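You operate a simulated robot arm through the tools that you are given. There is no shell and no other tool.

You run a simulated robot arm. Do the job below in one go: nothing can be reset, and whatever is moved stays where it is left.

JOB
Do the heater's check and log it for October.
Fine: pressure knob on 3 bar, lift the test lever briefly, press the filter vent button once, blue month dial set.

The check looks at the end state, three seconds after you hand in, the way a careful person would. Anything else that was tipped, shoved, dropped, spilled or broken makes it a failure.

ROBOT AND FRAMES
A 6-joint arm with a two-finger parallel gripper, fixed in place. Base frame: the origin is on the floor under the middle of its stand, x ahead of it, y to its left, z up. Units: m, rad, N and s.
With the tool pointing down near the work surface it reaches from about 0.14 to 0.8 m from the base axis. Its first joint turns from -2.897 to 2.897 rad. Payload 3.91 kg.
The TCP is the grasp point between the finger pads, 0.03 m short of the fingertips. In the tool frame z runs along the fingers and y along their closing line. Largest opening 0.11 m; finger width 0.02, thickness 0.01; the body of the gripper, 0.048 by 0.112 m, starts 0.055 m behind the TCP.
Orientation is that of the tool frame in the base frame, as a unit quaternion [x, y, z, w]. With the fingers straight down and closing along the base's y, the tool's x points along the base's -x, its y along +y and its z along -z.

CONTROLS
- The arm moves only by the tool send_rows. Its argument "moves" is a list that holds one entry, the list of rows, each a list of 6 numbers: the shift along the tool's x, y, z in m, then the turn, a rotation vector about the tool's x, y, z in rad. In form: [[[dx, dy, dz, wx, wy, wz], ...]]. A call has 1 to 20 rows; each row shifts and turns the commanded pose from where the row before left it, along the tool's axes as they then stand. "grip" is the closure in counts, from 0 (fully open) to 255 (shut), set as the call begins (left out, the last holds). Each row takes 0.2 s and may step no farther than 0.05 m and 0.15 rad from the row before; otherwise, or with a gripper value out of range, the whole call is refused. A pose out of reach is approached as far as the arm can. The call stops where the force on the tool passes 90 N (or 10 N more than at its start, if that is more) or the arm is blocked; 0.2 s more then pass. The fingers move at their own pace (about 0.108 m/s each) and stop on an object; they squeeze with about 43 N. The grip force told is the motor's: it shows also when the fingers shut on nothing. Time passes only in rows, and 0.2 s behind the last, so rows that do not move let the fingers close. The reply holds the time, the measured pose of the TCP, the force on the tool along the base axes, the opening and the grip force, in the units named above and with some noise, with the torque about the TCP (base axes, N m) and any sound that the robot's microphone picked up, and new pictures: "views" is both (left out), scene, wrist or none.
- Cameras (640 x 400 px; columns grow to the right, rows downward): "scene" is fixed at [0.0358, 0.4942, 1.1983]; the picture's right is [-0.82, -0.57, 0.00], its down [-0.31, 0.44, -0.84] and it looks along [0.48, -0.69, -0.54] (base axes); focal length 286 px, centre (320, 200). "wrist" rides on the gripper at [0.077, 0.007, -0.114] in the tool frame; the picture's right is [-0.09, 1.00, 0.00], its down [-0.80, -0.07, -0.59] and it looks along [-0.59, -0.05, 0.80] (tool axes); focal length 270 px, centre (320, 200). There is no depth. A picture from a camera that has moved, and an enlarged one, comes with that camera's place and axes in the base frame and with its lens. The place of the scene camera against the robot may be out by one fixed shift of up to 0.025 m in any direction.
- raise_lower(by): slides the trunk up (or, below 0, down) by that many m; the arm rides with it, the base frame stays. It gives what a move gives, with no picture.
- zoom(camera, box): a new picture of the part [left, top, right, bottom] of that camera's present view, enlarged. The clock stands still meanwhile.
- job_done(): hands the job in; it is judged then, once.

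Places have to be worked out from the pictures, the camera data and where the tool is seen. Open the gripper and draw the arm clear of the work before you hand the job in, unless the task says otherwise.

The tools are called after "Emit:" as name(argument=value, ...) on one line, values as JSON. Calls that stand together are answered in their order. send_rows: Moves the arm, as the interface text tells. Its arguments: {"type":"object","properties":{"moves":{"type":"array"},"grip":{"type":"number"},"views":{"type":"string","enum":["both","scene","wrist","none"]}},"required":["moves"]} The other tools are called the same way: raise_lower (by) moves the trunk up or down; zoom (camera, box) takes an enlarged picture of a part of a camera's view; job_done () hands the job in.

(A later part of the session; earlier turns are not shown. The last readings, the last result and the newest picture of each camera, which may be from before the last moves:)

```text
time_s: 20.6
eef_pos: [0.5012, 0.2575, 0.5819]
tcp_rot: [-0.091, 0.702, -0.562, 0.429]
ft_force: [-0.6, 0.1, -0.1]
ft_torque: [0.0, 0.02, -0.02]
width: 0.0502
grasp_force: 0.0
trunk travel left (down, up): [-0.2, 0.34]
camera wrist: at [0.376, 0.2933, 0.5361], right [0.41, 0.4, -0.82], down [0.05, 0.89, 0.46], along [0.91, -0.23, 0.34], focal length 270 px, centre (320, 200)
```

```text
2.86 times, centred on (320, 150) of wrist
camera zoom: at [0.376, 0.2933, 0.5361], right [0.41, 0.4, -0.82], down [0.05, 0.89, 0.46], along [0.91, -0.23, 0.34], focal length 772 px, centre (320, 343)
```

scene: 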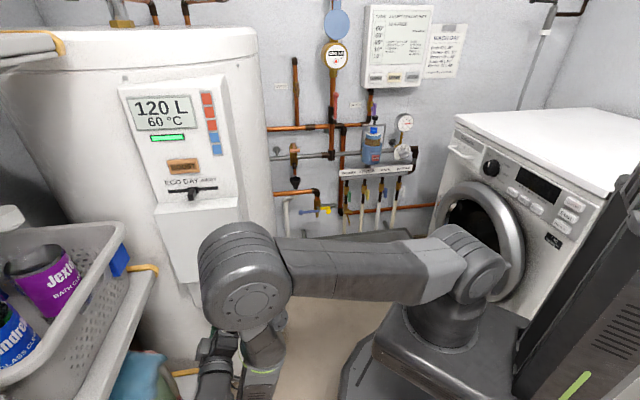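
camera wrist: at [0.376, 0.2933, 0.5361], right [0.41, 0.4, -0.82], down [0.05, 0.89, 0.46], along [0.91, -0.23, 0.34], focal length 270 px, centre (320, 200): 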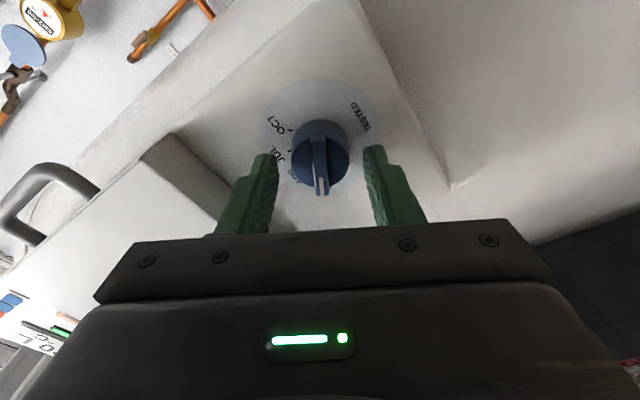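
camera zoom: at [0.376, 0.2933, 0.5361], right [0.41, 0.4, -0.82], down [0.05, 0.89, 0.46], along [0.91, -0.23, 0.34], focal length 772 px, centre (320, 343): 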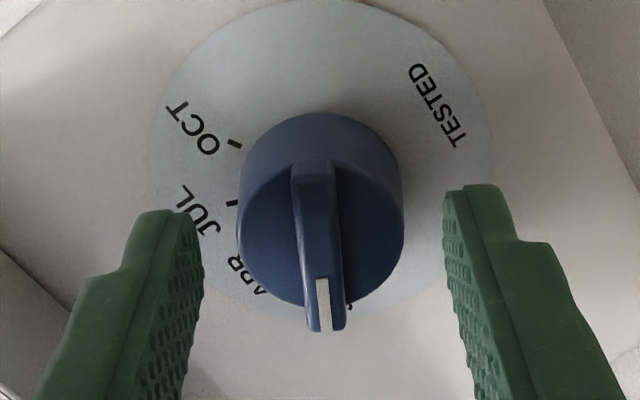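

The fingertips are at about the level of the knob face, overlapping the ridge by some 6 mm. I'll close now.

Emit:
send_rows(moves=[[[0, 0, -0.001, 0, 0, 0], [0, 0, 0, 0, 0, 0], [0, 0, 0, 0, 0, 0], [0, 0, 0, 0, 0, 0]]], grip=255, views="wrist")

Emit:
zoom(camera="wrist", box=[240, 80, 400, 220])

```text
time_s: 21.6
eef_pos: [0.5012, 0.2574, 0.5822]
tcp_rot: [-0.09, 0.701, -0.563, 0.429]
ft_force: [2.9, -4.9, 1.8]
ft_torque: [-0.16, -0.26, 0.46]
width: 0.0088
grasp_force: 45.2
trunk travel left (down, up): [-0.2, 0.34]
camera wrist: at [0.3752, 0.2939, 0.5365], right [0.41, 0.4, -0.82], down [0.05, 0.89, 0.46], along [0.91, -0.23, 0.34], focal length 270 px, centre (320, 200)
```

wrist: 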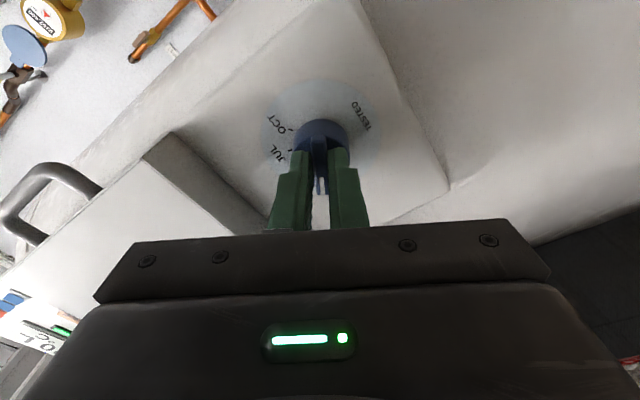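

```text
2.86 times, centred on (320, 150) of wrist
camera zoom: at [0.3752, 0.2939, 0.5365], right [0.41, 0.4, -0.82], down [0.05, 0.89, 0.46], along [0.91, -0.23, 0.34], focal length 772 px, centre (320, 343)
```

zoom: 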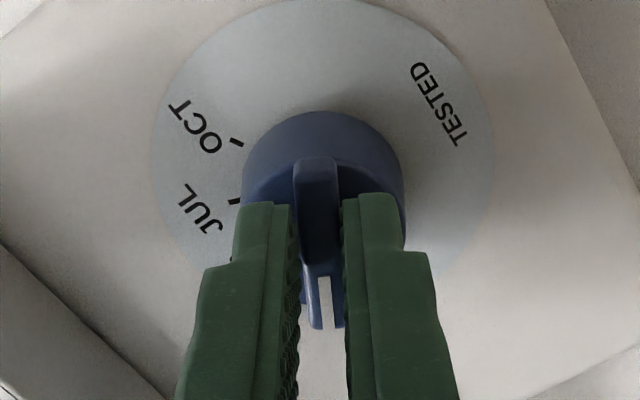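

I'm holding the ridge (8.8 mm, 45 N) with only a light side load. Now I'll turn clockwise (+ about the tool axis) in part and check reach and forces.

Emit:
send_rows(moves=[[[0, 0, 0, 0, 0, 0.1], [0, 0, 0, 0, 0, 0.1], [0, 0, 0, 0, 0, 0.1], [0, 0, 0, 0, 0, 0.1], [0, 0, 0, 0, 0, 0.1]]], grip=255, views="wrist")

Emit:
zoom(camera="wrist", box=[240, 80, 400, 220])

```text
time_s: 22.8
eef_pos: [0.5011, 0.2588, 0.5804]
tcp_rot: [0.085, 0.703, -0.438, 0.553]
ft_force: [25.6, 2.5, -12.1]
ft_torque: [0.85, 1.02, -0.03]
width: 0.009
grasp_force: 44.9
trunk travel left (down, up): [-0.2, 0.34]
camera wrist: at [0.3969, 0.3156, 0.5101], right [0.64, 0.63, -0.44], down [-0.16, 0.67, 0.72], along [0.75, -0.39, 0.53], focal length 270 px, centre (320, 200)
```

wrist: 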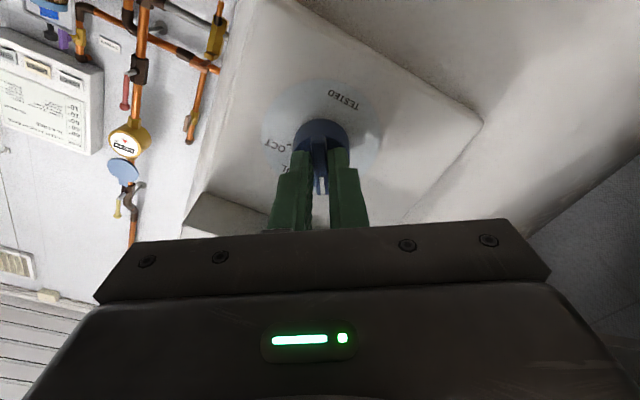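

```text
2.86 times, centred on (320, 150) of wrist
camera zoom: at [0.3969, 0.3156, 0.5101], right [0.64, 0.63, -0.44], down [-0.16, 0.67, 0.72], along [0.75, -0.39, 0.53], focal length 772 px, centre (320, 343)
```

zoom: 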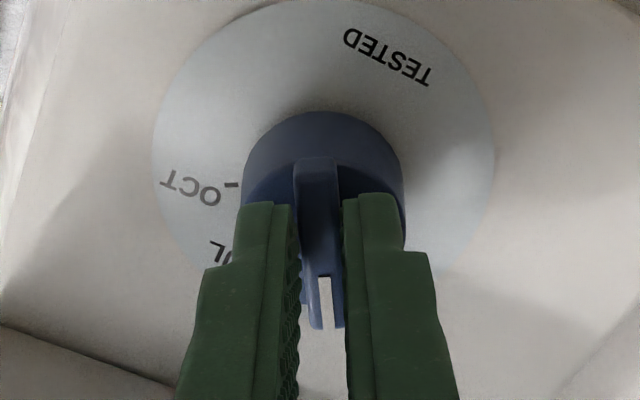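

The knob is following, but a ~23 N side load along tool +y shows the knob axis is a few mm off my rotation centre (about -4 mm in tool x). I'll relieve it with a small +y shift and check the force.

Emit:
send_rows(moves=[[[0, 0.0018, 0, 0, 0, 0], [0, 0, 0, 0, 0, 0]]], grip=255, views="none")

```text
time_s: 23.4
eef_pos: [0.5022, 0.2582, 0.5812]
tcp_rot: [0.086, 0.702, -0.439, 0.554]
ft_force: [24.9, -3.0, -7.1]
ft_torque: [0.63, 0.74, -0.05]
width: 0.009
grasp_force: 45.1
trunk travel left (down, up): [-0.2, 0.34]
```

Load is modest but lingering, including a small tilt moment. I'll open the fingers slightly to relax, and look at the alignment before regripping.

Emit:
send_rows(moves=[[[0, 0, 0, 0, 0, 0], [0, 0, 0, 0, 0, 0], [0, 0, 0, 0, 0, 0]]], grip=150, views="wrist")

Emit:
zoom(camera="wrist", box=[240, 80, 400, 220])

```text
time_s: 24.2
eef_pos: [0.5007, 0.2584, 0.5799]
tcp_rot: [0.086, 0.702, -0.439, 0.555]
ft_force: [0.4, 0.5, -0.7]
ft_torque: [0.0, -0.02, 0.05]
width: 0.0452
grasp_force: 0.1
trunk travel left (down, up): [-0.2, 0.34]
camera wrist: at [0.3957, 0.3161, 0.5104], right [0.64, 0.63, -0.44], down [-0.16, 0.67, 0.72], along [0.75, -0.39, 0.53], focal length 270 px, centre (320, 200)
```

wrist: 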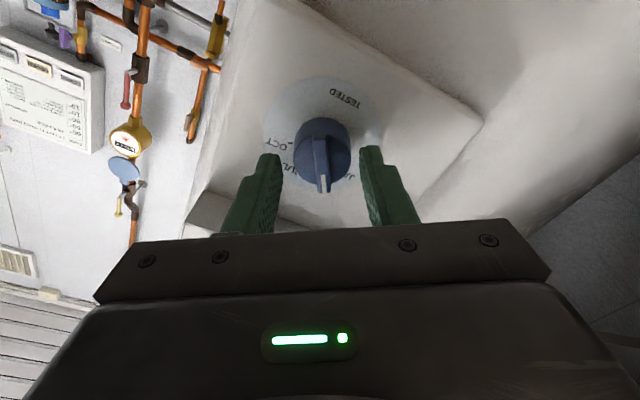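

```text
2.86 times, centred on (320, 150) of wrist
camera zoom: at [0.3957, 0.3161, 0.5104], right [0.64, 0.63, -0.44], down [-0.16, 0.67, 0.72], along [0.75, -0.39, 0.53], focal length 772 px, centre (320, 343)
```

zoom: 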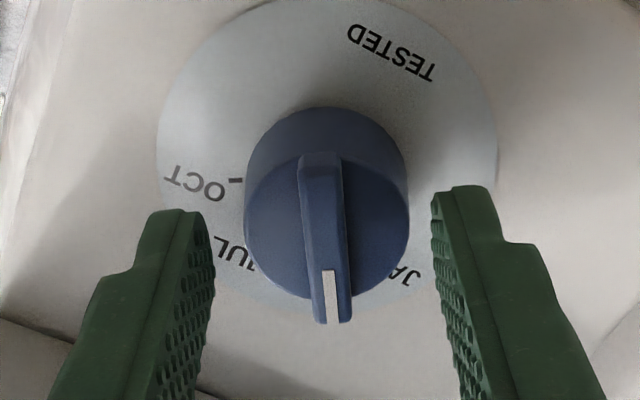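

Force is zero now and the dial stayed where I turned it. I'll measure the disc and knob centre precisely on a larger crop.

Emit:
zoom(camera="wrist", box=[250, 60, 390, 200])

```text
2.86 times, centred on (320, 130) of wrist
camera zoom: at [0.3957, 0.3161, 0.5104], right [0.64, 0.63, -0.44], down [-0.16, 0.67, 0.72], along [0.75, -0.39, 0.53], focal length 772 px, centre (320, 400)
```

zoom: 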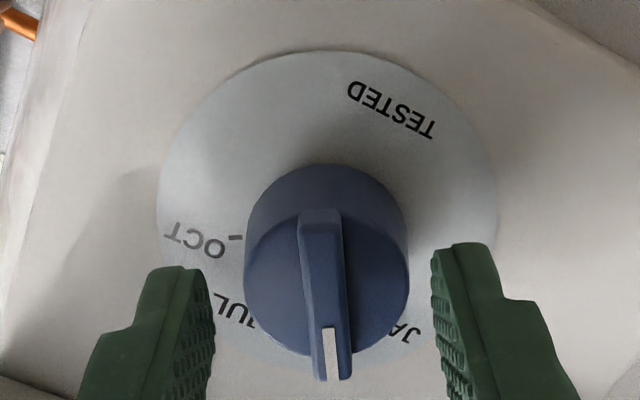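

The disc centre has shifted relative to the tool in a way that implies the knob axis is at about (-5 mm, +1.5 mm) in the current tool frame. I'll recentre, regrip the ridge, and make the next part of the turn.

Emit:
send_rows(moves=[[[-0.0045, 0.0015, 0, 0, 0, 0], [0, 0, 0, 0, 0, 0.015]]], grip=150, views="wrist")

Emit:
zoom(camera="wrist", box=[250, 60, 390, 200])

```text
time_s: 24.8
eef_pos: [0.503, 0.2615, 0.5836]
tcp_rot: [0.091, 0.701, -0.435, 0.557]
ft_force: [1.2, 0.3, -0.1]
ft_torque: [-0.01, -0.02, -0.01]
width: 0.0454
grasp_force: 0.1
trunk travel left (down, up): [-0.2, 0.34]
camera wrist: at [0.3995, 0.3193, 0.5126], right [0.64, 0.63, -0.43], down [-0.17, 0.67, 0.73], along [0.75, -0.39, 0.54], focal length 270 px, centre (320, 200)
```

wrist: 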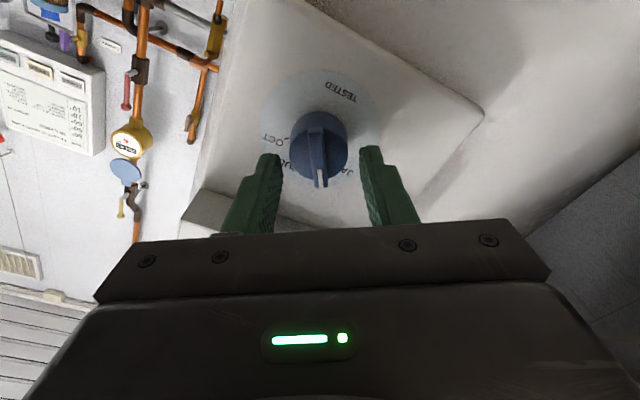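

```text
2.86 times, centred on (320, 130) of wrist
camera zoom: at [0.3995, 0.3193, 0.5126], right [0.64, 0.63, -0.43], down [-0.17, 0.67, 0.73], along [0.75, -0.39, 0.54], focal length 772 px, centre (320, 400)
```

zoom: 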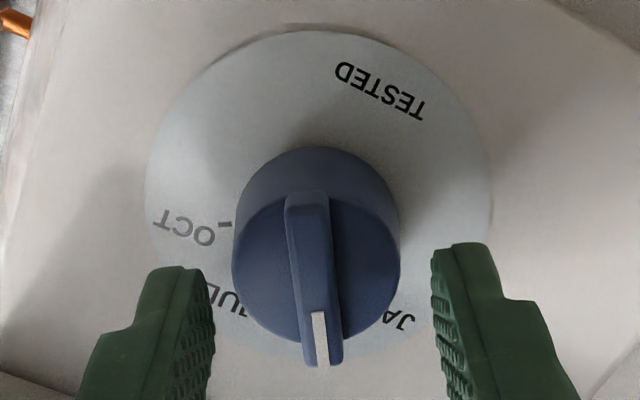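

Now the knob is centred left-right. I'll close on the ridge again and turn another 0.4 rad, then check forces.

Emit:
send_rows(moves=[[[0, -0.0004, 0, 0, 0, 0], [0, 0, 0, 0, 0, 0], [0, 0, 0, 0, 0, 0], [0, 0, 0, 0, 0, 0]]], grip=255, views="none")

Emit:
send_rows(moves=[[[0, 0, 0, 0, 0, 0.1], [0, 0, 0, 0, 0, 0.1], [0, 0, 0, 0, 0, 0.1], [0, 0, 0, 0, 0, 0.1]]], grip=255, views="wrist")

```text
time_s: 25.8
eef_pos: [0.5018, 0.26, 0.584]
tcp_rot: [0.092, 0.701, -0.435, 0.558]
ft_force: [-5.3, -4.6, 0.3]
ft_torque: [-0.29, -0.3, 0.06]
width: 0.0088
grasp_force: 44.8
trunk travel left (down, up): [-0.2, 0.34]
```

```text
time_s: 26.8
eef_pos: [0.5025, 0.2607, 0.5845]
tcp_rot: [0.23, 0.669, -0.316, 0.632]
ft_force: [-7.9, -1.4, -4.2]
ft_torque: [1.07, 1.04, -0.35]
width: 0.0089
grasp_force: 44.8
trunk travel left (down, up): [-0.2, 0.34]
camera wrist: at [0.4203, 0.3399, 0.5057], right [0.71, 0.7, -0.04], down [-0.39, 0.45, 0.8], along [0.58, -0.55, 0.59], focal length 270 px, centre (320, 200)
```

wrist: 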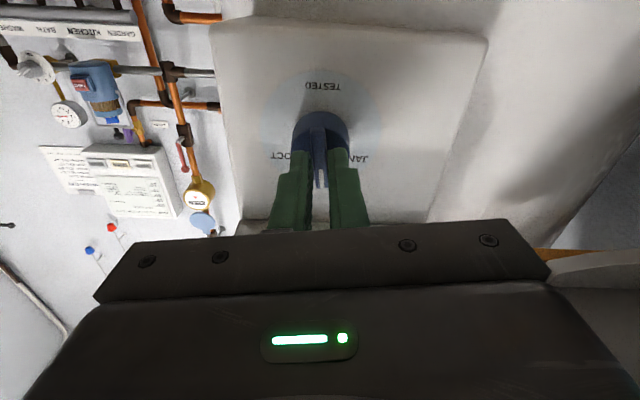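

Forces are now small (<10 N) and the knob follows. I'll continue another 0.5 rad.

Emit:
send_rows(moves=[[[0, 0, 0, 0, 0, 0.1], [0, 0, 0, 0, 0, 0.1], [0, 0, 0, 0, 0, 0.1], [0, 0, 0, 0, 0, 0.1], [0, 0, 0, 0, 0, 0.1]]], grip=255, views="both")

Emit:
zoom(camera="wrist", box=[250, 60, 390, 200])

```text
time_s: 27.6
eef_pos: [0.5047, 0.2616, 0.5846]
tcp_rot: [0.321, 0.631, -0.242, 0.663]
ft_force: [-37.1, -12.0, 2.8]
ft_torque: [0.29, 0.24, -0.88]
width: 0.0086
grasp_force: 44.9
out of reach, approached as far as the arm can: row 3, 4
trunk travel left (down, up): [-0.2, 0.34]
stopped in row 4: the force on the tool passed its limit at 105 N (the readings are from after the stop); the commanded pose is now the measured one
camera wrist: at [0.438, 0.3561, 0.5074], right [0.72, 0.67, 0.21], down [-0.53, 0.32, 0.79], along [0.46, -0.67, 0.58], focal length 270 px, centre (320, 200)
```

scene: 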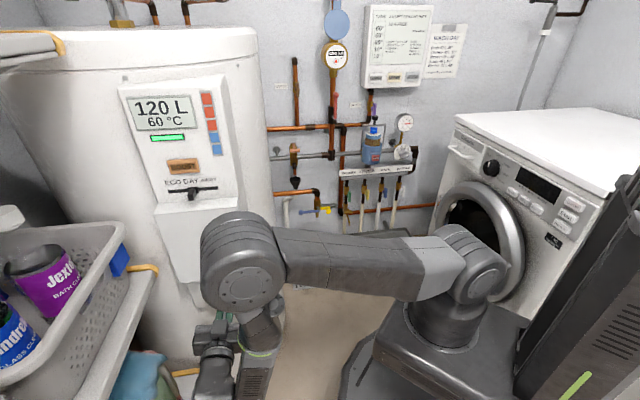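
wrist: 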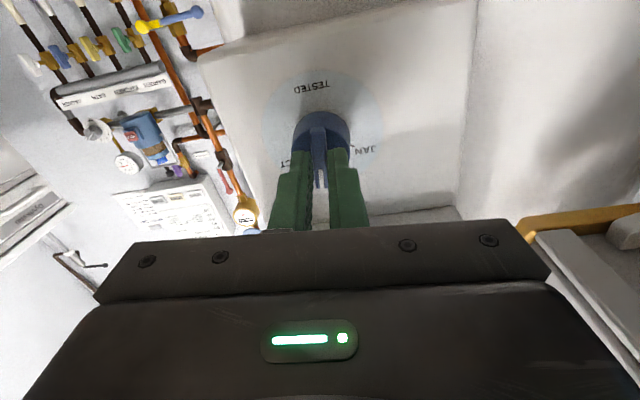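

```text
2.86 times, centred on (320, 130) of wrist
camera zoom: at [0.438, 0.3561, 0.5074], right [0.72, 0.67, 0.21], down [-0.53, 0.32, 0.79], along [0.46, -0.67, 0.58], focal length 772 px, centre (320, 400)
```

zoom: 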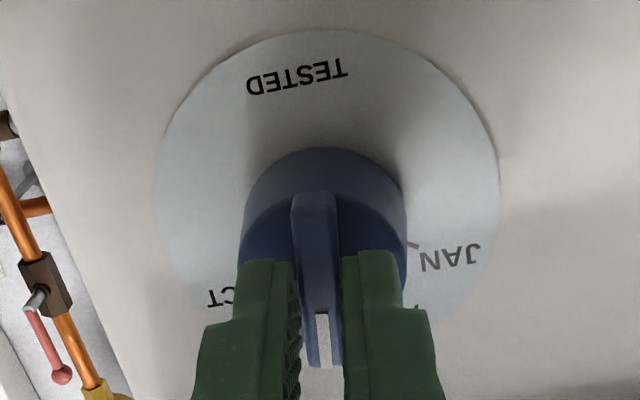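

The last joint ran into its stop at about roll 187°, so the call stopped with the pointer at ~83° (between APR and JUL). I'll release, back off a little, and roll the gripper 180° the other way to regrip the same ridge with plenty of travel.

Emit:
send_rows(moves=[[[0, 0, 0, 0, 0, 0], [0, 0, 0, 0, 0, 0], [0, 0, 0, 0, 0, 0], [0, 0, -0.015, 0, 0, 0], [0, 0, -0.02, 0, 0, 0], [0, 0, -0.02, 0, 0, 0]]], grip=140, views="wrist")

Emit:
zoom(camera="wrist", box=[250, 60, 390, 200])

```text
time_s: 29.0
eef_pos: [0.4706, 0.3019, 0.5818]
tcp_rot: [0.321, 0.632, -0.239, 0.663]
ft_force: [-0.1, -0.2, 0.5]
ft_torque: [0.01, 0.01, -0.01]
width: 0.0493
grasp_force: 0.1
trunk travel left (down, up): [-0.2, 0.34]
camera wrist: at [0.4033, 0.3974, 0.5067], right [0.71, 0.67, 0.21], down [-0.53, 0.31, 0.79], along [0.46, -0.67, 0.58], focal length 270 px, centre (320, 200)
```

wrist: 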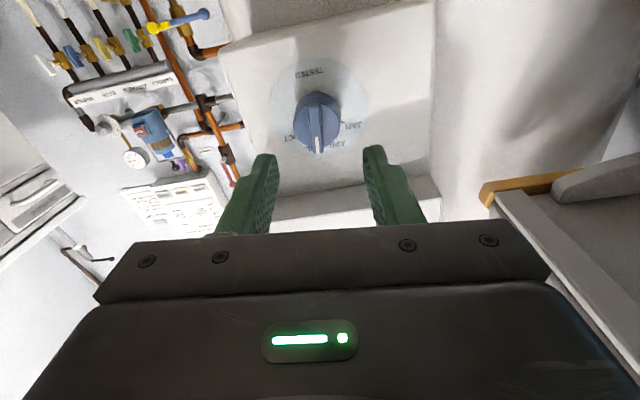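

```text
2.86 times, centred on (320, 130) of wrist
camera zoom: at [0.4033, 0.3974, 0.5067], right [0.71, 0.67, 0.21], down [-0.53, 0.31, 0.79], along [0.46, -0.67, 0.58], focal length 772 px, centre (320, 400)
```

zoom: 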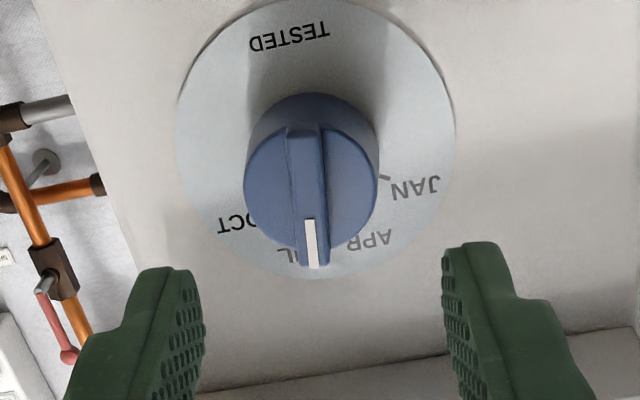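

Released cleanly; the pointer is at ~81°, just short of JUL. Now I'll roll the gripper back the other way in free space.

Emit:
send_rows(moves=[[[0, 0, 0, 0, 0, -0.1428], [0, 0, 0, 0, 0, -0.1428], [0, 0, 0, 0, 0, -0.1428], [0, 0, 0, 0, 0, -0.1428], [0, 0, 0, 0, 0, -0.1428], [0, 0, 0, 0, 0, -0.1428], [0, 0, 0, 0, 0, -0.1428], [0, 0, 0, 0, 0, -0.1428], [0, 0, 0, 0, 0, -0.1428], [0, 0, 0, 0, 0, -0.1428], [0, 0, 0, 0, 0, -0.1428], [0, 0, 0, 0, 0, -0.1428], [0, 0, 0, 0, 0, -0.1428], [0, 0, 0, 0, 0, -0.1428], [0, 0, 0, 0, 0, -0.1428], [0, 0, 0, 0, 0, -0.1428], [0, 0, 0, 0, 0, -0.1428], [0, 0, 0, 0, 0, -0.1428], [0, 0, 0, 0, 0, -0.1428], [0, 0, 0, 0, 0, -0.1428]]], views="none")

Emit:
send_rows(moves=[[[0, 0, 0, 0, 0, -0.1428], [0, 0, 0, 0, 0, -0.1428], [0, 0, 0, 0, 0, 0]]])

```text
time_s: 33.2
eef_pos: [0.4684, 0.3042, 0.5823]
tcp_rot: [0.58, -0.407, 0.69, 0.144]
ft_force: [-0.5, 0.0, -0.6]
ft_torque: [0.04, -0.03, 0.02]
width: 0.05
grasp_force: 0.1
trunk travel left (down, up): [-0.2, 0.34]
```

```text
time_s: 34.0
eef_pos: [0.469, 0.3045, 0.5838]
tcp_rot: [0.632, -0.32, 0.664, 0.24]
ft_force: [-0.2, -0.1, 0.2]
ft_torque: [-0.04, -0.01, 0.0]
width: 0.0496
grasp_force: 0.2
trunk travel left (down, up): [-0.2, 0.34]
camera wrist: at [0.3793, 0.3757, 0.658], right [-0.71, -0.67, -0.21], down [-0.29, 0.55, -0.78], along [0.64, -0.5, -0.59], focal length 270 px, centre (320, 200)
```

scene: 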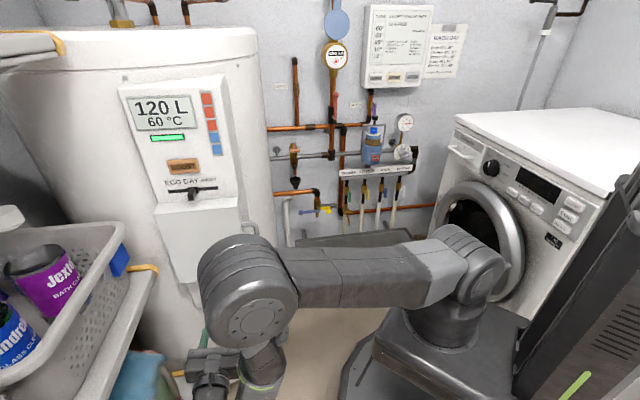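
wrist: 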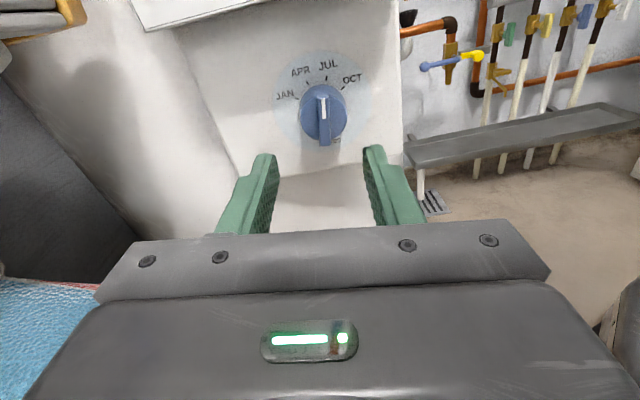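

The roll is fine and I have an upright view of the dial. I'll correct the small heading error (1.7°), shift to my best estimate of the knob axis (u=-0.540, z=0.585), trim the roll, and re-measure.

Emit:
send_rows(moves=[[[0, 0, 0, 0.03, -0.0037, 0], [0.002, 0.0067, 0, 0, 0, 0], [0, 0, 0, 0, 0, 0.033], [0, 0, 0, 0, 0, 0]]], views="wrist")

Emit:
zoom(camera="wrist", box=[250, 40, 390, 180])

```text
time_s: 35.0
eef_pos: [0.4653, 0.2996, 0.585]
tcp_rot: [0.631, -0.322, 0.671, 0.219]
ft_force: [1.0, -0.2, -0.3]
ft_torque: [0.0, 0.0, -0.02]
width: 0.0495
grasp_force: 0.0
trunk travel left (down, up): [-0.2, 0.34]
camera wrist: at [0.3706, 0.366, 0.6584], right [-0.69, -0.68, -0.24], down [-0.28, 0.56, -0.78], along [0.67, -0.46, -0.58], focal length 270 px, centre (320, 200)
```

wrist: 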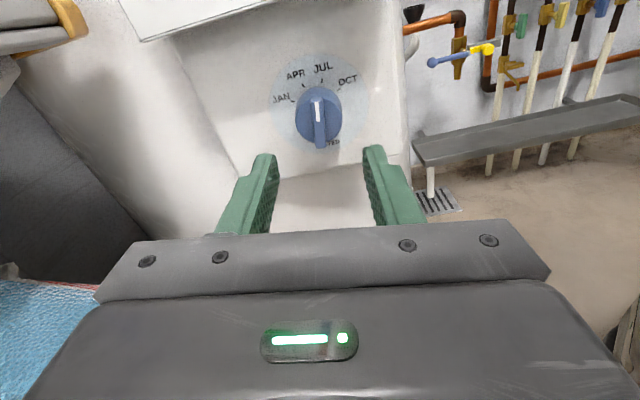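

```text
2.86 times, centred on (320, 110) of wrist
camera zoom: at [0.3706, 0.366, 0.6584], right [-0.69, -0.68, -0.24], down [-0.28, 0.56, -0.78], along [0.67, -0.46, -0.58], focal length 772 px, centre (320, 457)
```

zoom: 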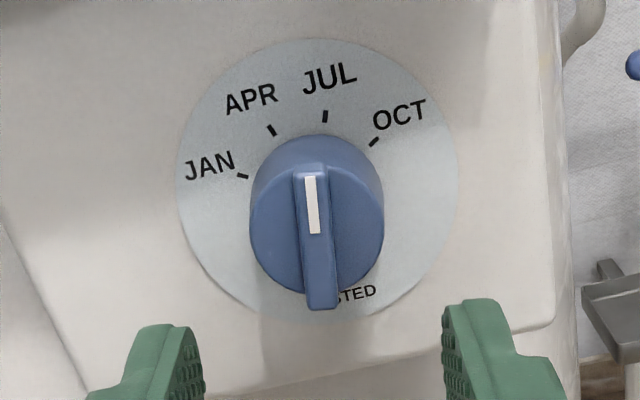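

Everything is now consistent: disc at n≈-0.261, axis at u≈-0.540, z≈0.585, ridge aligned within 1°. I'll advance 57 mm along the axis (slowly at the end) and look.

Emit:
send_rows(moves=[[[0, 0, 0.02, 0, 0, 0], [0, 0, 0.015, 0, 0, 0], [0, 0, 0.01, 0, 0, 0], [0, 0, 0.005, 0, 0, 0], [0, 0, 0.004, 0, 0, 0], [0, 0, 0.003, 0, 0, 0], [0, 0, 0, 0, 0, 0]]], grip=140, views="wrist")

Emit:
zoom(camera="wrist", box=[240, 60, 400, 220])

```text
time_s: 36.6
eef_pos: [0.5042, 0.2589, 0.5852]
tcp_rot: [0.632, -0.322, 0.671, 0.218]
ft_force: [0.2, 0.2, -0.4]
ft_torque: [-0.03, -0.01, -0.01]
width: 0.0497
grasp_force: 0.1
trunk travel left (down, up): [-0.2, 0.34]
camera wrist: at [0.4111, 0.3262, 0.659], right [-0.69, -0.69, -0.24], down [-0.28, 0.56, -0.78], along [0.67, -0.46, -0.58], focal length 270 px, centre (320, 200)
```

wrist: 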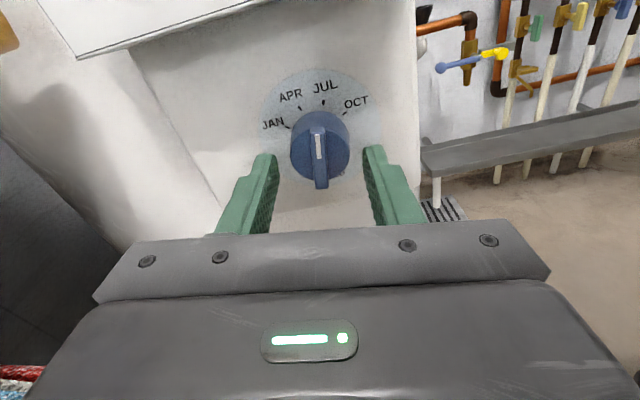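

```text
2.50 times, centred on (320, 140) of wrist
camera zoom: at [0.4111, 0.3262, 0.659], right [-0.69, -0.69, -0.24], down [-0.28, 0.56, -0.78], along [0.67, -0.46, -0.58], focal length 676 px, centre (320, 350)
```

zoom: 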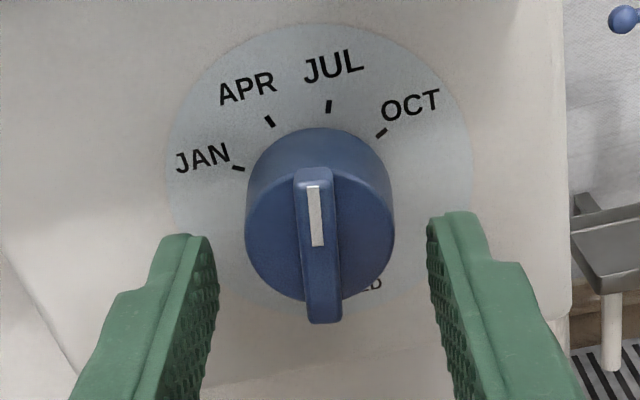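

Centred and at depth, no contact force. I'll close on the ridge and then turn 0.45 rad clockwise, checking forces midway.

Emit:
send_rows(moves=[[[0, 0, 0, 0, 0, 0], [0, 0, 0, 0, 0, 0], [0, 0, 0, 0, 0, 0], [0, 0, 0, 0, 0, 0]]], grip=255, views="none")

Emit:
send_rows(moves=[[[0, 0, 0, 0, 0, 0.09], [0, 0, 0, 0, 0, 0.09], [0, 0, 0, 0, 0, 0.09], [0, 0, 0, 0, 0, 0.09], [0, 0, 0, 0, 0, 0.09]]], grip=255, views="wrist")

```text
time_s: 37.6
eef_pos: [0.5055, 0.2589, 0.5851]
tcp_rot: [0.632, -0.322, 0.671, 0.217]
ft_force: [2.4, 1.6, 1.7]
ft_torque: [0.15, 0.17, 0.11]
width: 0.0089
grasp_force: 44.9
trunk travel left (down, up): [-0.2, 0.34]
```

```text
time_s: 38.8
eef_pos: [0.5044, 0.2592, 0.5861]
tcp_rot: [0.543, -0.455, 0.703, 0.061]
ft_force: [8.9, 8.2, 9.4]
ft_torque: [0.51, 0.52, 1.0]
width: 0.0089
grasp_force: 44.8
trunk travel left (down, up): [-0.2, 0.34]
camera wrist: at [0.3892, 0.3043, 0.6432], right [-0.54, -0.54, -0.64], down [-0.06, 0.79, -0.61], along [0.84, -0.3, -0.46], focal length 270 px, centre (320, 200)
```

wrist: 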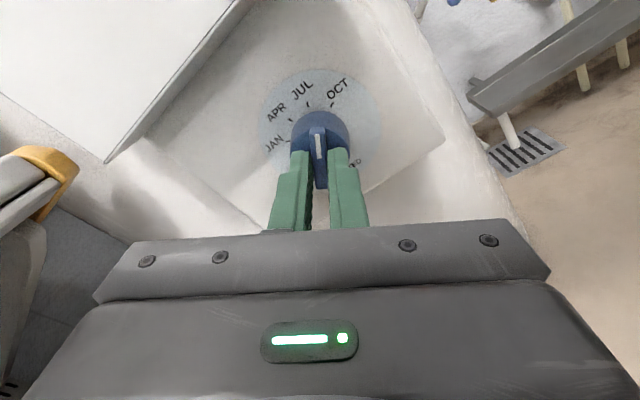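

Loads remain small (~15 N) and the pointer is following. I'll make the remaining 0.44 rad.

Emit:
send_rows(moves=[[[0, 0, 0, 0, 0, 0.09], [0, 0, 0, 0, 0, 0.09], [0, 0, 0, 0, 0, 0.09], [0, 0, 0, 0, 0, 0.09], [0, 0, 0, 0, 0, 0.08], [0, 0, 0, 0, 0, 0]]], grip=255, views="wrist")

Emit:
zoom(camera="wrist", box=[240, 50, 400, 210])

```text
time_s: 40.2
eef_pos: [0.5033, 0.2604, 0.5841]
tcp_rot: [0.431, -0.563, 0.699, -0.093]
ft_force: [22.1, 7.6, 12.7]
ft_torque: [-0.19, -0.06, 1.03]
width: 0.0089
grasp_force: 45.4
trunk travel left (down, up): [-0.2, 0.34]
camera wrist: at [0.3748, 0.2902, 0.6165], right [-0.3, -0.29, -0.91], down [0.09, 0.94, -0.33], along [0.95, -0.19, -0.25], focal length 270 px, centre (320, 200)
```

wrist: 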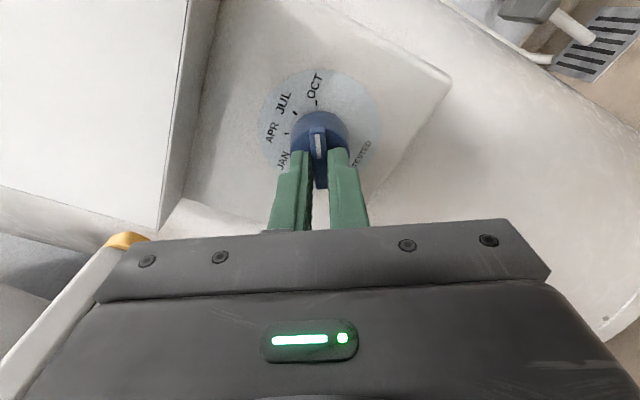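

```text
2.50 times, centred on (320, 130) of wrist
camera zoom: at [0.3748, 0.2902, 0.6165], right [-0.3, -0.29, -0.91], down [0.09, 0.94, -0.33], along [0.95, -0.19, -0.25], focal length 676 px, centre (320, 375)
```

zoom: 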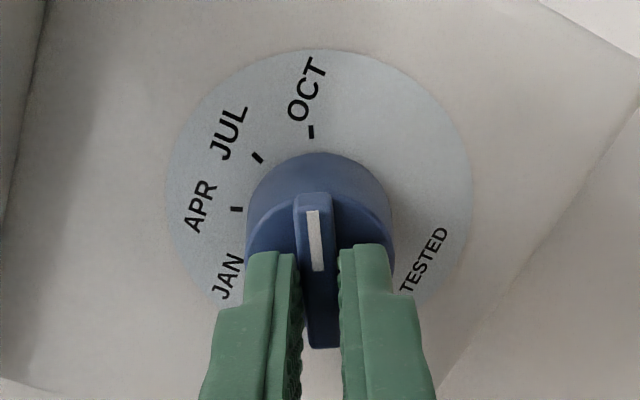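

The pointer now lines up with the OCT tick to within ~1.5° (pose gives 29.9° vs OCT 30°). I'll open the fingers, back straight off, and verify.

Emit:
send_rows(moves=[[[0, 0, 0, 0, 0, 0], [0, 0, 0, 0, 0, 0], [0, 0, 0, 0, 0, 0], [0, 0, -0.015, 0, 0, 0], [0, 0, -0.03, 0, 0, 0], [0, 0, -0.03, 0, 0, 0]]], grip=140, views="wrist")

Emit:
zoom(camera="wrist", box=[250, 30, 390, 170])

```text
time_s: 41.6
eef_pos: [0.4517, 0.3109, 0.5862]
tcp_rot: [0.431, -0.563, 0.699, -0.091]
ft_force: [-0.6, -1.2, 0.4]
ft_torque: [-0.01, -0.03, 0.02]
width: 0.0497
grasp_force: 0.1
trunk travel left (down, up): [-0.2, 0.34]
camera wrist: at [0.3212, 0.3423, 0.6176], right [-0.3, -0.29, -0.91], down [0.09, 0.94, -0.34], along [0.95, -0.19, -0.25], focal length 270 px, centre (320, 200)
```

wrist: 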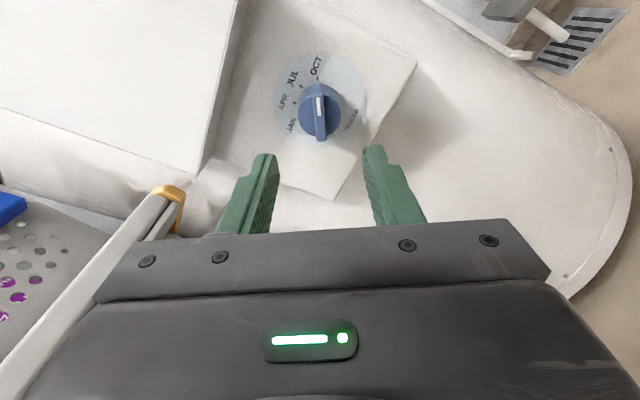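

```text
2.86 times, centred on (320, 100) of wrist
camera zoom: at [0.3212, 0.3423, 0.6176], right [-0.3, -0.29, -0.91], down [0.09, 0.94, -0.34], along [0.95, -0.19, -0.25], focal length 772 px, centre (320, 486)
```

zoom: 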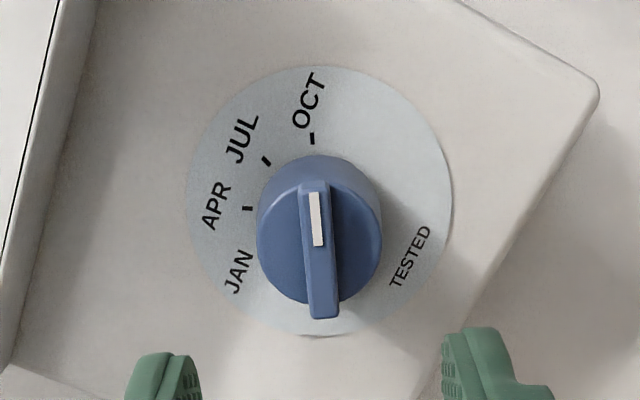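

OCT is set cleanly. Next is the pressure knob: I'll withdraw from the heater, swing right below the door handle's height, and go back to the clear area in front of the wall.

Emit:
send_rows(moves=[[[0, 0, -0.04, 0, 0, 0], [0.0457, 0.0093, 0, 0, 0, 0], [0.0457, 0.0093, 0, 0, 0, 0], [0.0457, 0.0093, 0, 0, 0, 0], [0.0457, 0.0093, 0, 0, 0, 0], [0.0457, 0.0093, 0, 0, 0, 0], [0.0148, -0.0018, 0.0437, 0, 0, 0], [0.0148, -0.0018, 0.0437, 0, 0, 0], [0.0148, -0.0018, 0.0437, 0, 0, 0], [0.0148, -0.0018, 0.0437, 0, 0, 0], [0.0148, -0.0018, 0.0437, 0, 0, 0], [0.0148, -0.0018, 0.0437, 0, 0, 0], [0.0148, -0.0018, 0.0437, 0, 0, 0], [0.0148, -0.0018, 0.0437, 0, 0, 0], [0.0148, -0.0018, 0.0437, 0, 0, 0], [0.0148, -0.0018, 0.0437, 0, 0, 0], [0.0148, -0.0018, 0.0437, 0, 0, 0]]])

```text
time_s: 45.2
eef_pos: [0.516, -0.2494, 0.757]
tcp_rot: [0.431, -0.563, 0.699, -0.09]
ft_force: [0.5, 0.3, -0.1]
ft_torque: [0.0, -0.03, 0.0]
width: 0.0495
grasp_force: 0.0
trunk travel left (down, up): [-0.2, 0.34]
camera wrist: at [0.3862, -0.2185, 0.7882], right [-0.3, -0.29, -0.91], down [0.1, 0.94, -0.34], along [0.95, -0.19, -0.26], focal length 270 px, centre (320, 200)
```

scene: 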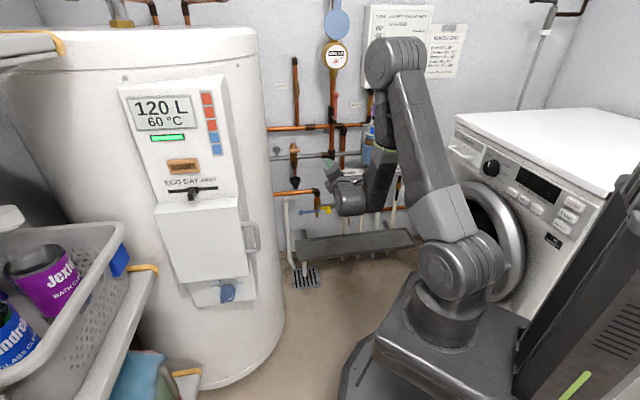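
wrist: 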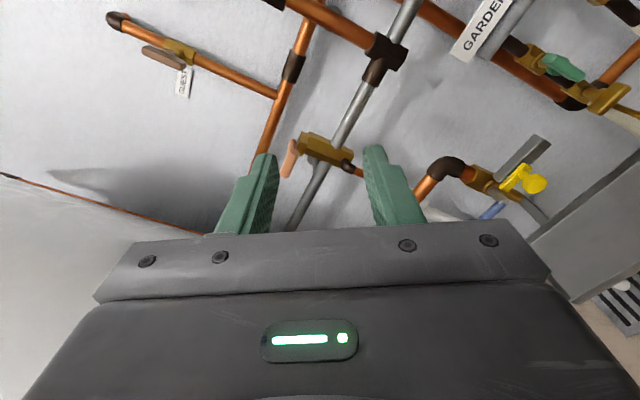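

I'm back in front of the wall. For the pressure knob I'll use roll ≈240° (so its ~80° counter-clockwise turn ends near 160°, away from the joint stops); I'll roll +180° here in the free space.

Emit:
send_rows(moves=[[[0, 0, 0, 0, 0, 0.1428], [0, 0, 0, 0, 0, 0.1428], [0, 0, 0, 0, 0, 0.1428], [0, 0, 0, 0, 0, 0.1428], [0, 0, 0, 0, 0, 0.1428], [0, 0, 0, 0, 0, 0.1428], [0, 0, 0, 0, 0, 0.1428], [0, 0, 0, 0, 0, 0.1428], [0, 0, 0, 0, 0, 0.1428], [0, 0, 0, 0, 0, 0.1428], [0, 0, 0, 0, 0, 0.1428], [0, 0, 0, 0, 0, 0.1428], [0, 0, 0, 0, 0, 0.1428], [0, 0, 0, 0, 0, 0.1428], [0, 0, 0, 0, 0, 0.1428], [0, 0, 0, 0, 0, 0.1428], [0, 0, 0, 0, 0, 0.1428], [0, 0, 0, 0, 0, 0.1428]]], views="none")

Emit:
send_rows(moves=[[[0, 0, 0, 0, 0, 0.1428], [0, 0, 0, 0, 0, 0.1428], [0, 0, 0, 0, 0, 0.1428], [0, 0, 0, 0, 0, 0.1428], [0, 0, 0, 0, 0, 0]]])

```text
time_s: 49.0
eef_pos: [0.521, -0.251, 0.7628]
tcp_rot: [0.251, 0.664, -0.291, 0.641]
ft_force: [-0.2, 0.2, -0.8]
ft_torque: [0.04, -0.01, 0.03]
width: 0.0495
grasp_force: 0.0
out of reach, approached as far as the arm can: row 15, 16, 17, 18
trunk travel left (down, up): [-0.2, 0.34]
```

```text
time_s: 50.2
eef_pos: [0.5205, -0.2515, 0.7633]
tcp_rot: [0.25, 0.664, -0.292, 0.641]
ft_force: [-0.9, -0.2, -0.1]
ft_torque: [0.01, -0.02, -0.01]
width: 0.0495
grasp_force: 0.1
out of reach, approached as far as the arm can: row 1, 2, 3, 4
trunk travel left (down, up): [-0.2, 0.34]
camera wrist: at [0.4414, -0.1689, 0.6847], right [0.71, 0.71, 0.02], down [-0.43, 0.4, 0.81], along [0.56, -0.58, 0.59], focal length 270 px, centre (320, 200)
```

scene: 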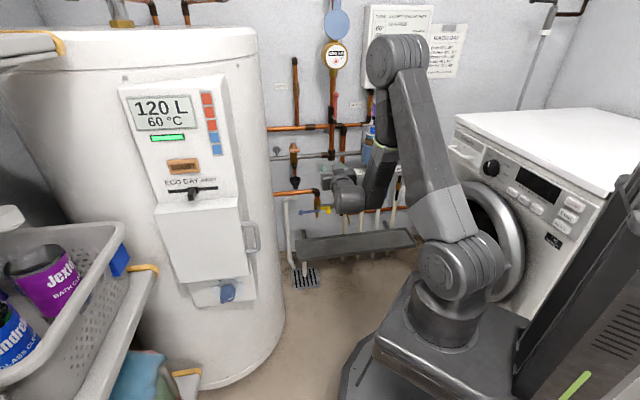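
wrist: 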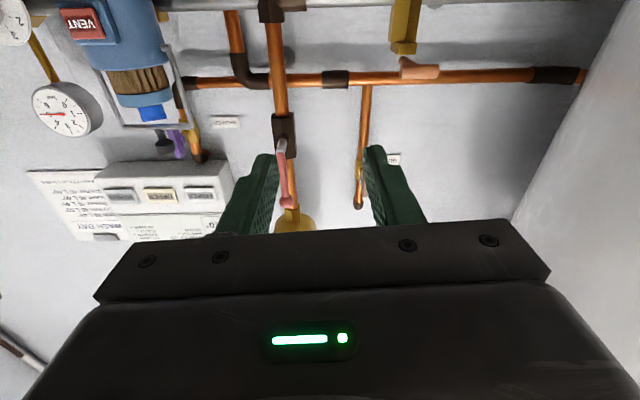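

The last joint stops at roll ≈176° and the earlier rightward limit came from the wrist being "flipped" (forearm roll near its stop). I'll unwind it: roll back a bit, yaw the tool toward -y while sliding away from the heater, then pitch it straight down, like the starting pose.

Emit:
send_rows(moves=[[[0, 0, 0, 0, 0, -0.125], [0, 0, 0, 0, 0, -0.125], [0, 0, 0, 0, 0, -0.125], [0, 0, 0, 0, 0, -0.125], [0.00885, -0.0139, -0.0165, 0.1105, 0.0704, 0], [0.00993, -0.0156, -0.0142, 0.1105, 0.0704, 0], [0.01084, -0.017, -0.0117, 0.1105, 0.0704, 0], [0.01157, -0.01816, -0.0089, 0.1105, 0.0704, 0], [0.0121, -0.019, -0.006, 0.1105, 0.0704, 0], [0.0124, -0.0195, -0.003, 0.1105, 0.0704, 0]]], views="scene")

```text
time_s: 52.4
eef_pos: [0.3803, -0.2511, 0.7643]
tcp_rot: [0.342, 0.621, -0.619, 0.337]
ft_force: [0.5, 0.0, 0.1]
ft_torque: [-0.01, 0.02, 0.0]
width: 0.0497
grasp_force: 0.1
trunk travel left (down, up): [-0.2, 0.34]
```

scene: 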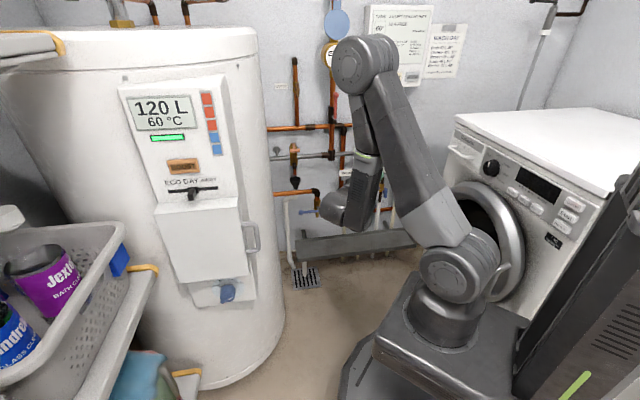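

The unwinding works. Next I pitch the tool straight down and align its x axis toward the base.

Emit:
send_rows(moves=[[[0, 0, 0, -0.0767, 0.1204, 0], [0, 0, 0, -0.0767, 0.1204, 0], [0, 0, 0, -0.0767, 0.1204, 0], [0, 0, 0, -0.0767, 0.1204, 0], [0, 0, 0, -0.0767, 0.1204, 0], [0, 0, 0, -0.0767, 0.1204, 0], [0, 0, 0, -0.0767, 0.1204, 0], [0, 0, 0, -0.0767, 0.1204, 0], [0, 0, 0, -0.0767, 0.1204, 0], [0, 0, 0, -0.0767, 0.1204, 0], [0, 0, 0, -0.0767, 0.1204, 0], [0, 0, 0, 0, 0, -0.1408], [0, 0, 0, 0, 0, -0.1408], [0, 0, 0, 0, 0, -0.1408], [0, 0, 0, 0, 0, 0]]])

```text
time_s: 55.6
eef_pos: [0.381, -0.2512, 0.7626]
tcp_rot: [0.286, 0.958, 0.004, -0.003]
ft_force: [0.6, -0.7, 0.0]
ft_torque: [-0.01, 0.0, -0.01]
width: 0.0494
grasp_force: 0.1
trunk travel left (down, up): [-0.2, 0.34]
camera wrist: at [0.3209, -0.204, 0.8765], right [0.62, 0.78, 0.0], down [0.63, -0.5, 0.59], along [0.46, -0.36, -0.81], focal length 270 px, centre (320, 200)
```

scene: 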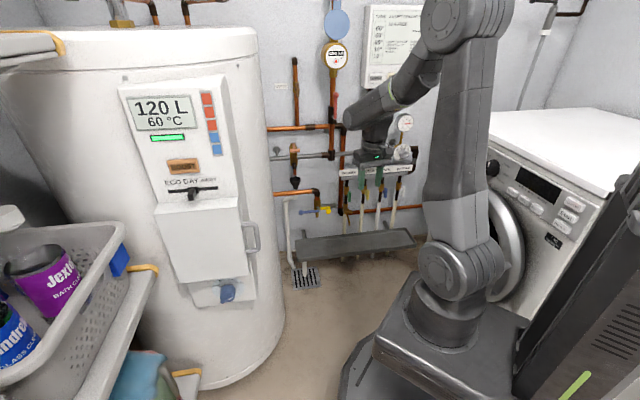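
wrist: 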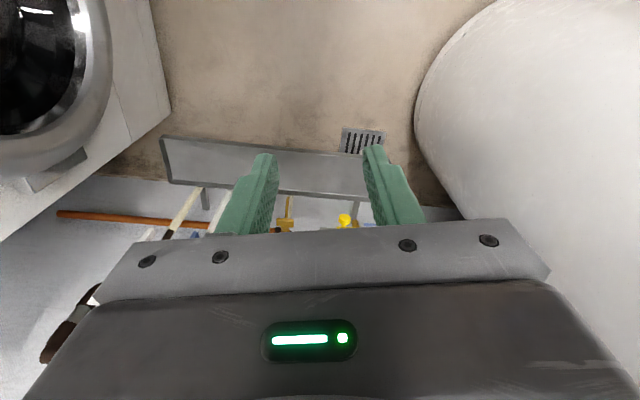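

Tool is now straight down with a neutral wrist. I'll move it 0.13 m outward, then pitch it up in-plane to horizontal so it ends in the unflipped wrist configuration.

Emit:
send_rows(moves=[[[-0.0433, 0, 0, 0, 0, 0], [-0.0433, 0, 0, 0, 0, 0], [-0.0433, 0, 0, 0, 0, 0], [0, 0, 0, 0, -0.1428, 0], [0, 0, 0, 0, -0.1428, 0], [0, 0, 0, 0, -0.1428, 0], [0, 0, 0, 0, -0.1428, 0], [0, 0, 0, 0, -0.1428, 0], [0, 0, 0, 0, -0.1428, 0]]], views="scene")

Emit:
send_rows(moves=[[[0, 0, 0, 0, -0.1428, 0], [0, 0, 0, 0, -0.1428, 0], [0, 0, 0, 0, -0.1428, 0], [0, 0, 0, 0, -0.1428, 0], [0, 0, 0, 0, -0.1428, 0], [0, 0, 0, 0, 0, 0]]])

```text
time_s: 57.6
eef_pos: [0.4895, -0.3234, 0.7636]
tcp_rot: [0.269, 0.899, -0.097, 0.332]
ft_force: [0.1, 0.0, 0.2]
ft_torque: [-0.01, -0.01, -0.01]
width: 0.0498
grasp_force: 0.1
out of reach, approached as far as the arm can: row 9
trunk travel left (down, up): [-0.2, 0.34]
```

scene: 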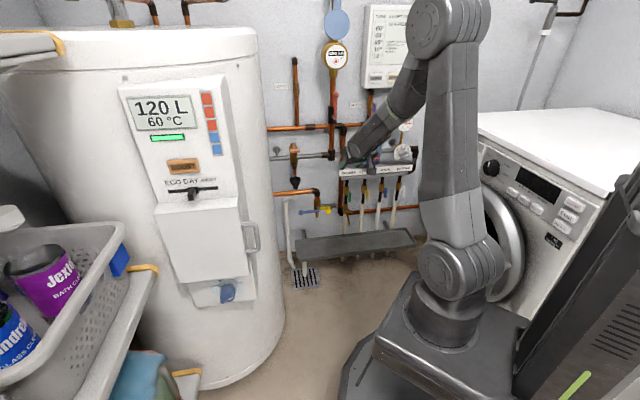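

```text
time_s: 59.0
eef_pos: [0.4888, -0.3221, 0.7636]
tcp_rot: [0.269, 0.899, -0.098, 0.332]
ft_force: [-0.2, 0.5, -0.1]
ft_torque: [0.0, -0.03, -0.02]
width: 0.0496
grasp_force: 0.1
out of reach, approached as far as the arm can: row 1, 2, 3, 4, 5
trunk travel left (down, up): [-0.2, 0.34]
camera wrist: at [0.3825, -0.2443, 0.7984], right [0.6, 0.79, 0.06], down [0.15, -0.18, 0.97], along [0.78, -0.58, -0.23], focal length 270 px, centre (320, 200)
```

scene: 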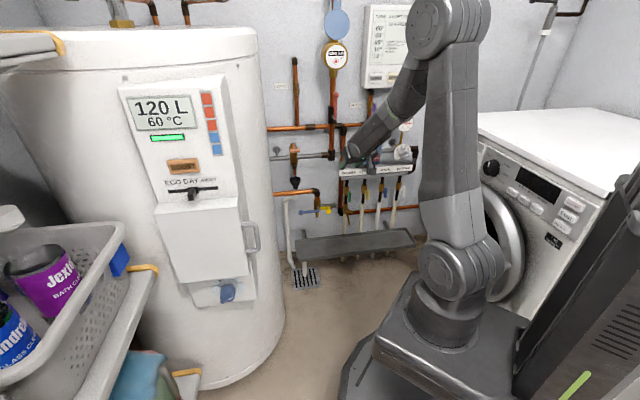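
wrist: 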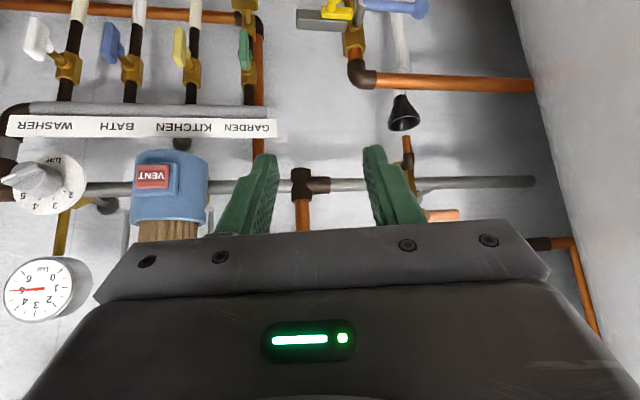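

The wrist pitch joint stops when the tool lines up with the forearm (~50° below horizontal), so for the right-hand targets I need a flatter forearm. Lowering the trunk fully gives that; the gripper stays ~0.2 m clear of the wall pipes.

Emit:
raise_lower(by=-0.19)

Emit:
send_rows(moves=[[[0, 0, -0.04, 0, 0, 0], [0, 0, -0.04, 0, 0, 0], [0, 0, -0.04, 0, 0, 0], [0, 0, -0.04, 0, 0, 0], [0, 0, -0.03, 0, 0, 0]]])

```text
time_s: 61.1
eef_pos: [0.488, -0.322, 0.5737]
tcp_rot: [0.27, 0.899, -0.098, 0.332]
ft_force: [-0.3, -1.0, 0.8]
ft_torque: [-0.01, 0.01, -0.01]
width: 0.0496
grasp_force: 0.1
trunk travel left (down, up): [-0.01, 0.53]
```

```text
time_s: 62.3
eef_pos: [0.3857, -0.2515, 0.7171]
tcp_rot: [0.27, 0.898, -0.099, 0.332]
ft_force: [0.3, -0.5, 0.1]
ft_torque: [0.02, 0.01, 0.01]
width: 0.0495
grasp_force: 0.0
trunk travel left (down, up): [-0.01, 0.53]
camera wrist: at [0.2794, -0.1733, 0.7524], right [0.6, 0.79, 0.06], down [0.15, -0.18, 0.97], along [0.78, -0.58, -0.23], focal length 270 px, centre (320, 200)
```

scene: 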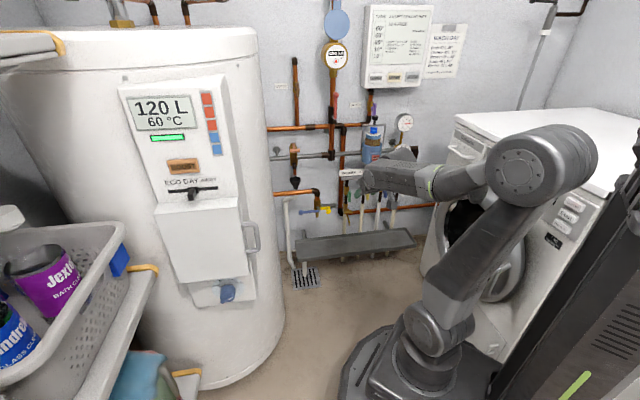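
wrist: 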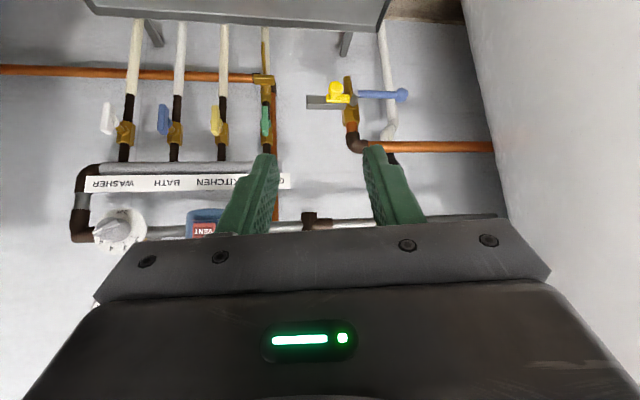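

Great, the forearm is now nearly level and the wrist has room. I'll pitch the tool up further to ~25° below horizontal and check that it's accepted.

Emit:
send_rows(moves=[[[0, 0, 0, 0, -0.1428, 0], [0, 0, 0, 0, -0.1428, 0], [0, 0, 0, 0, -0.1428, 0], [0, 0, 0, 0, 0, 0]]], views="none")

```text
time_s: 63.3
eef_pos: [0.3853, -0.2606, 0.722]
tcp_rot: [0.258, 0.844, -0.141, 0.449]
ft_force: [0.1, 0.0, 0.1]
ft_torque: [0.01, -0.03, 0.0]
width: 0.0495
grasp_force: 0.0
out of reach, approached as far as the arm can: row 2, 3
trunk travel left (down, up): [-0.01, 0.53]
```

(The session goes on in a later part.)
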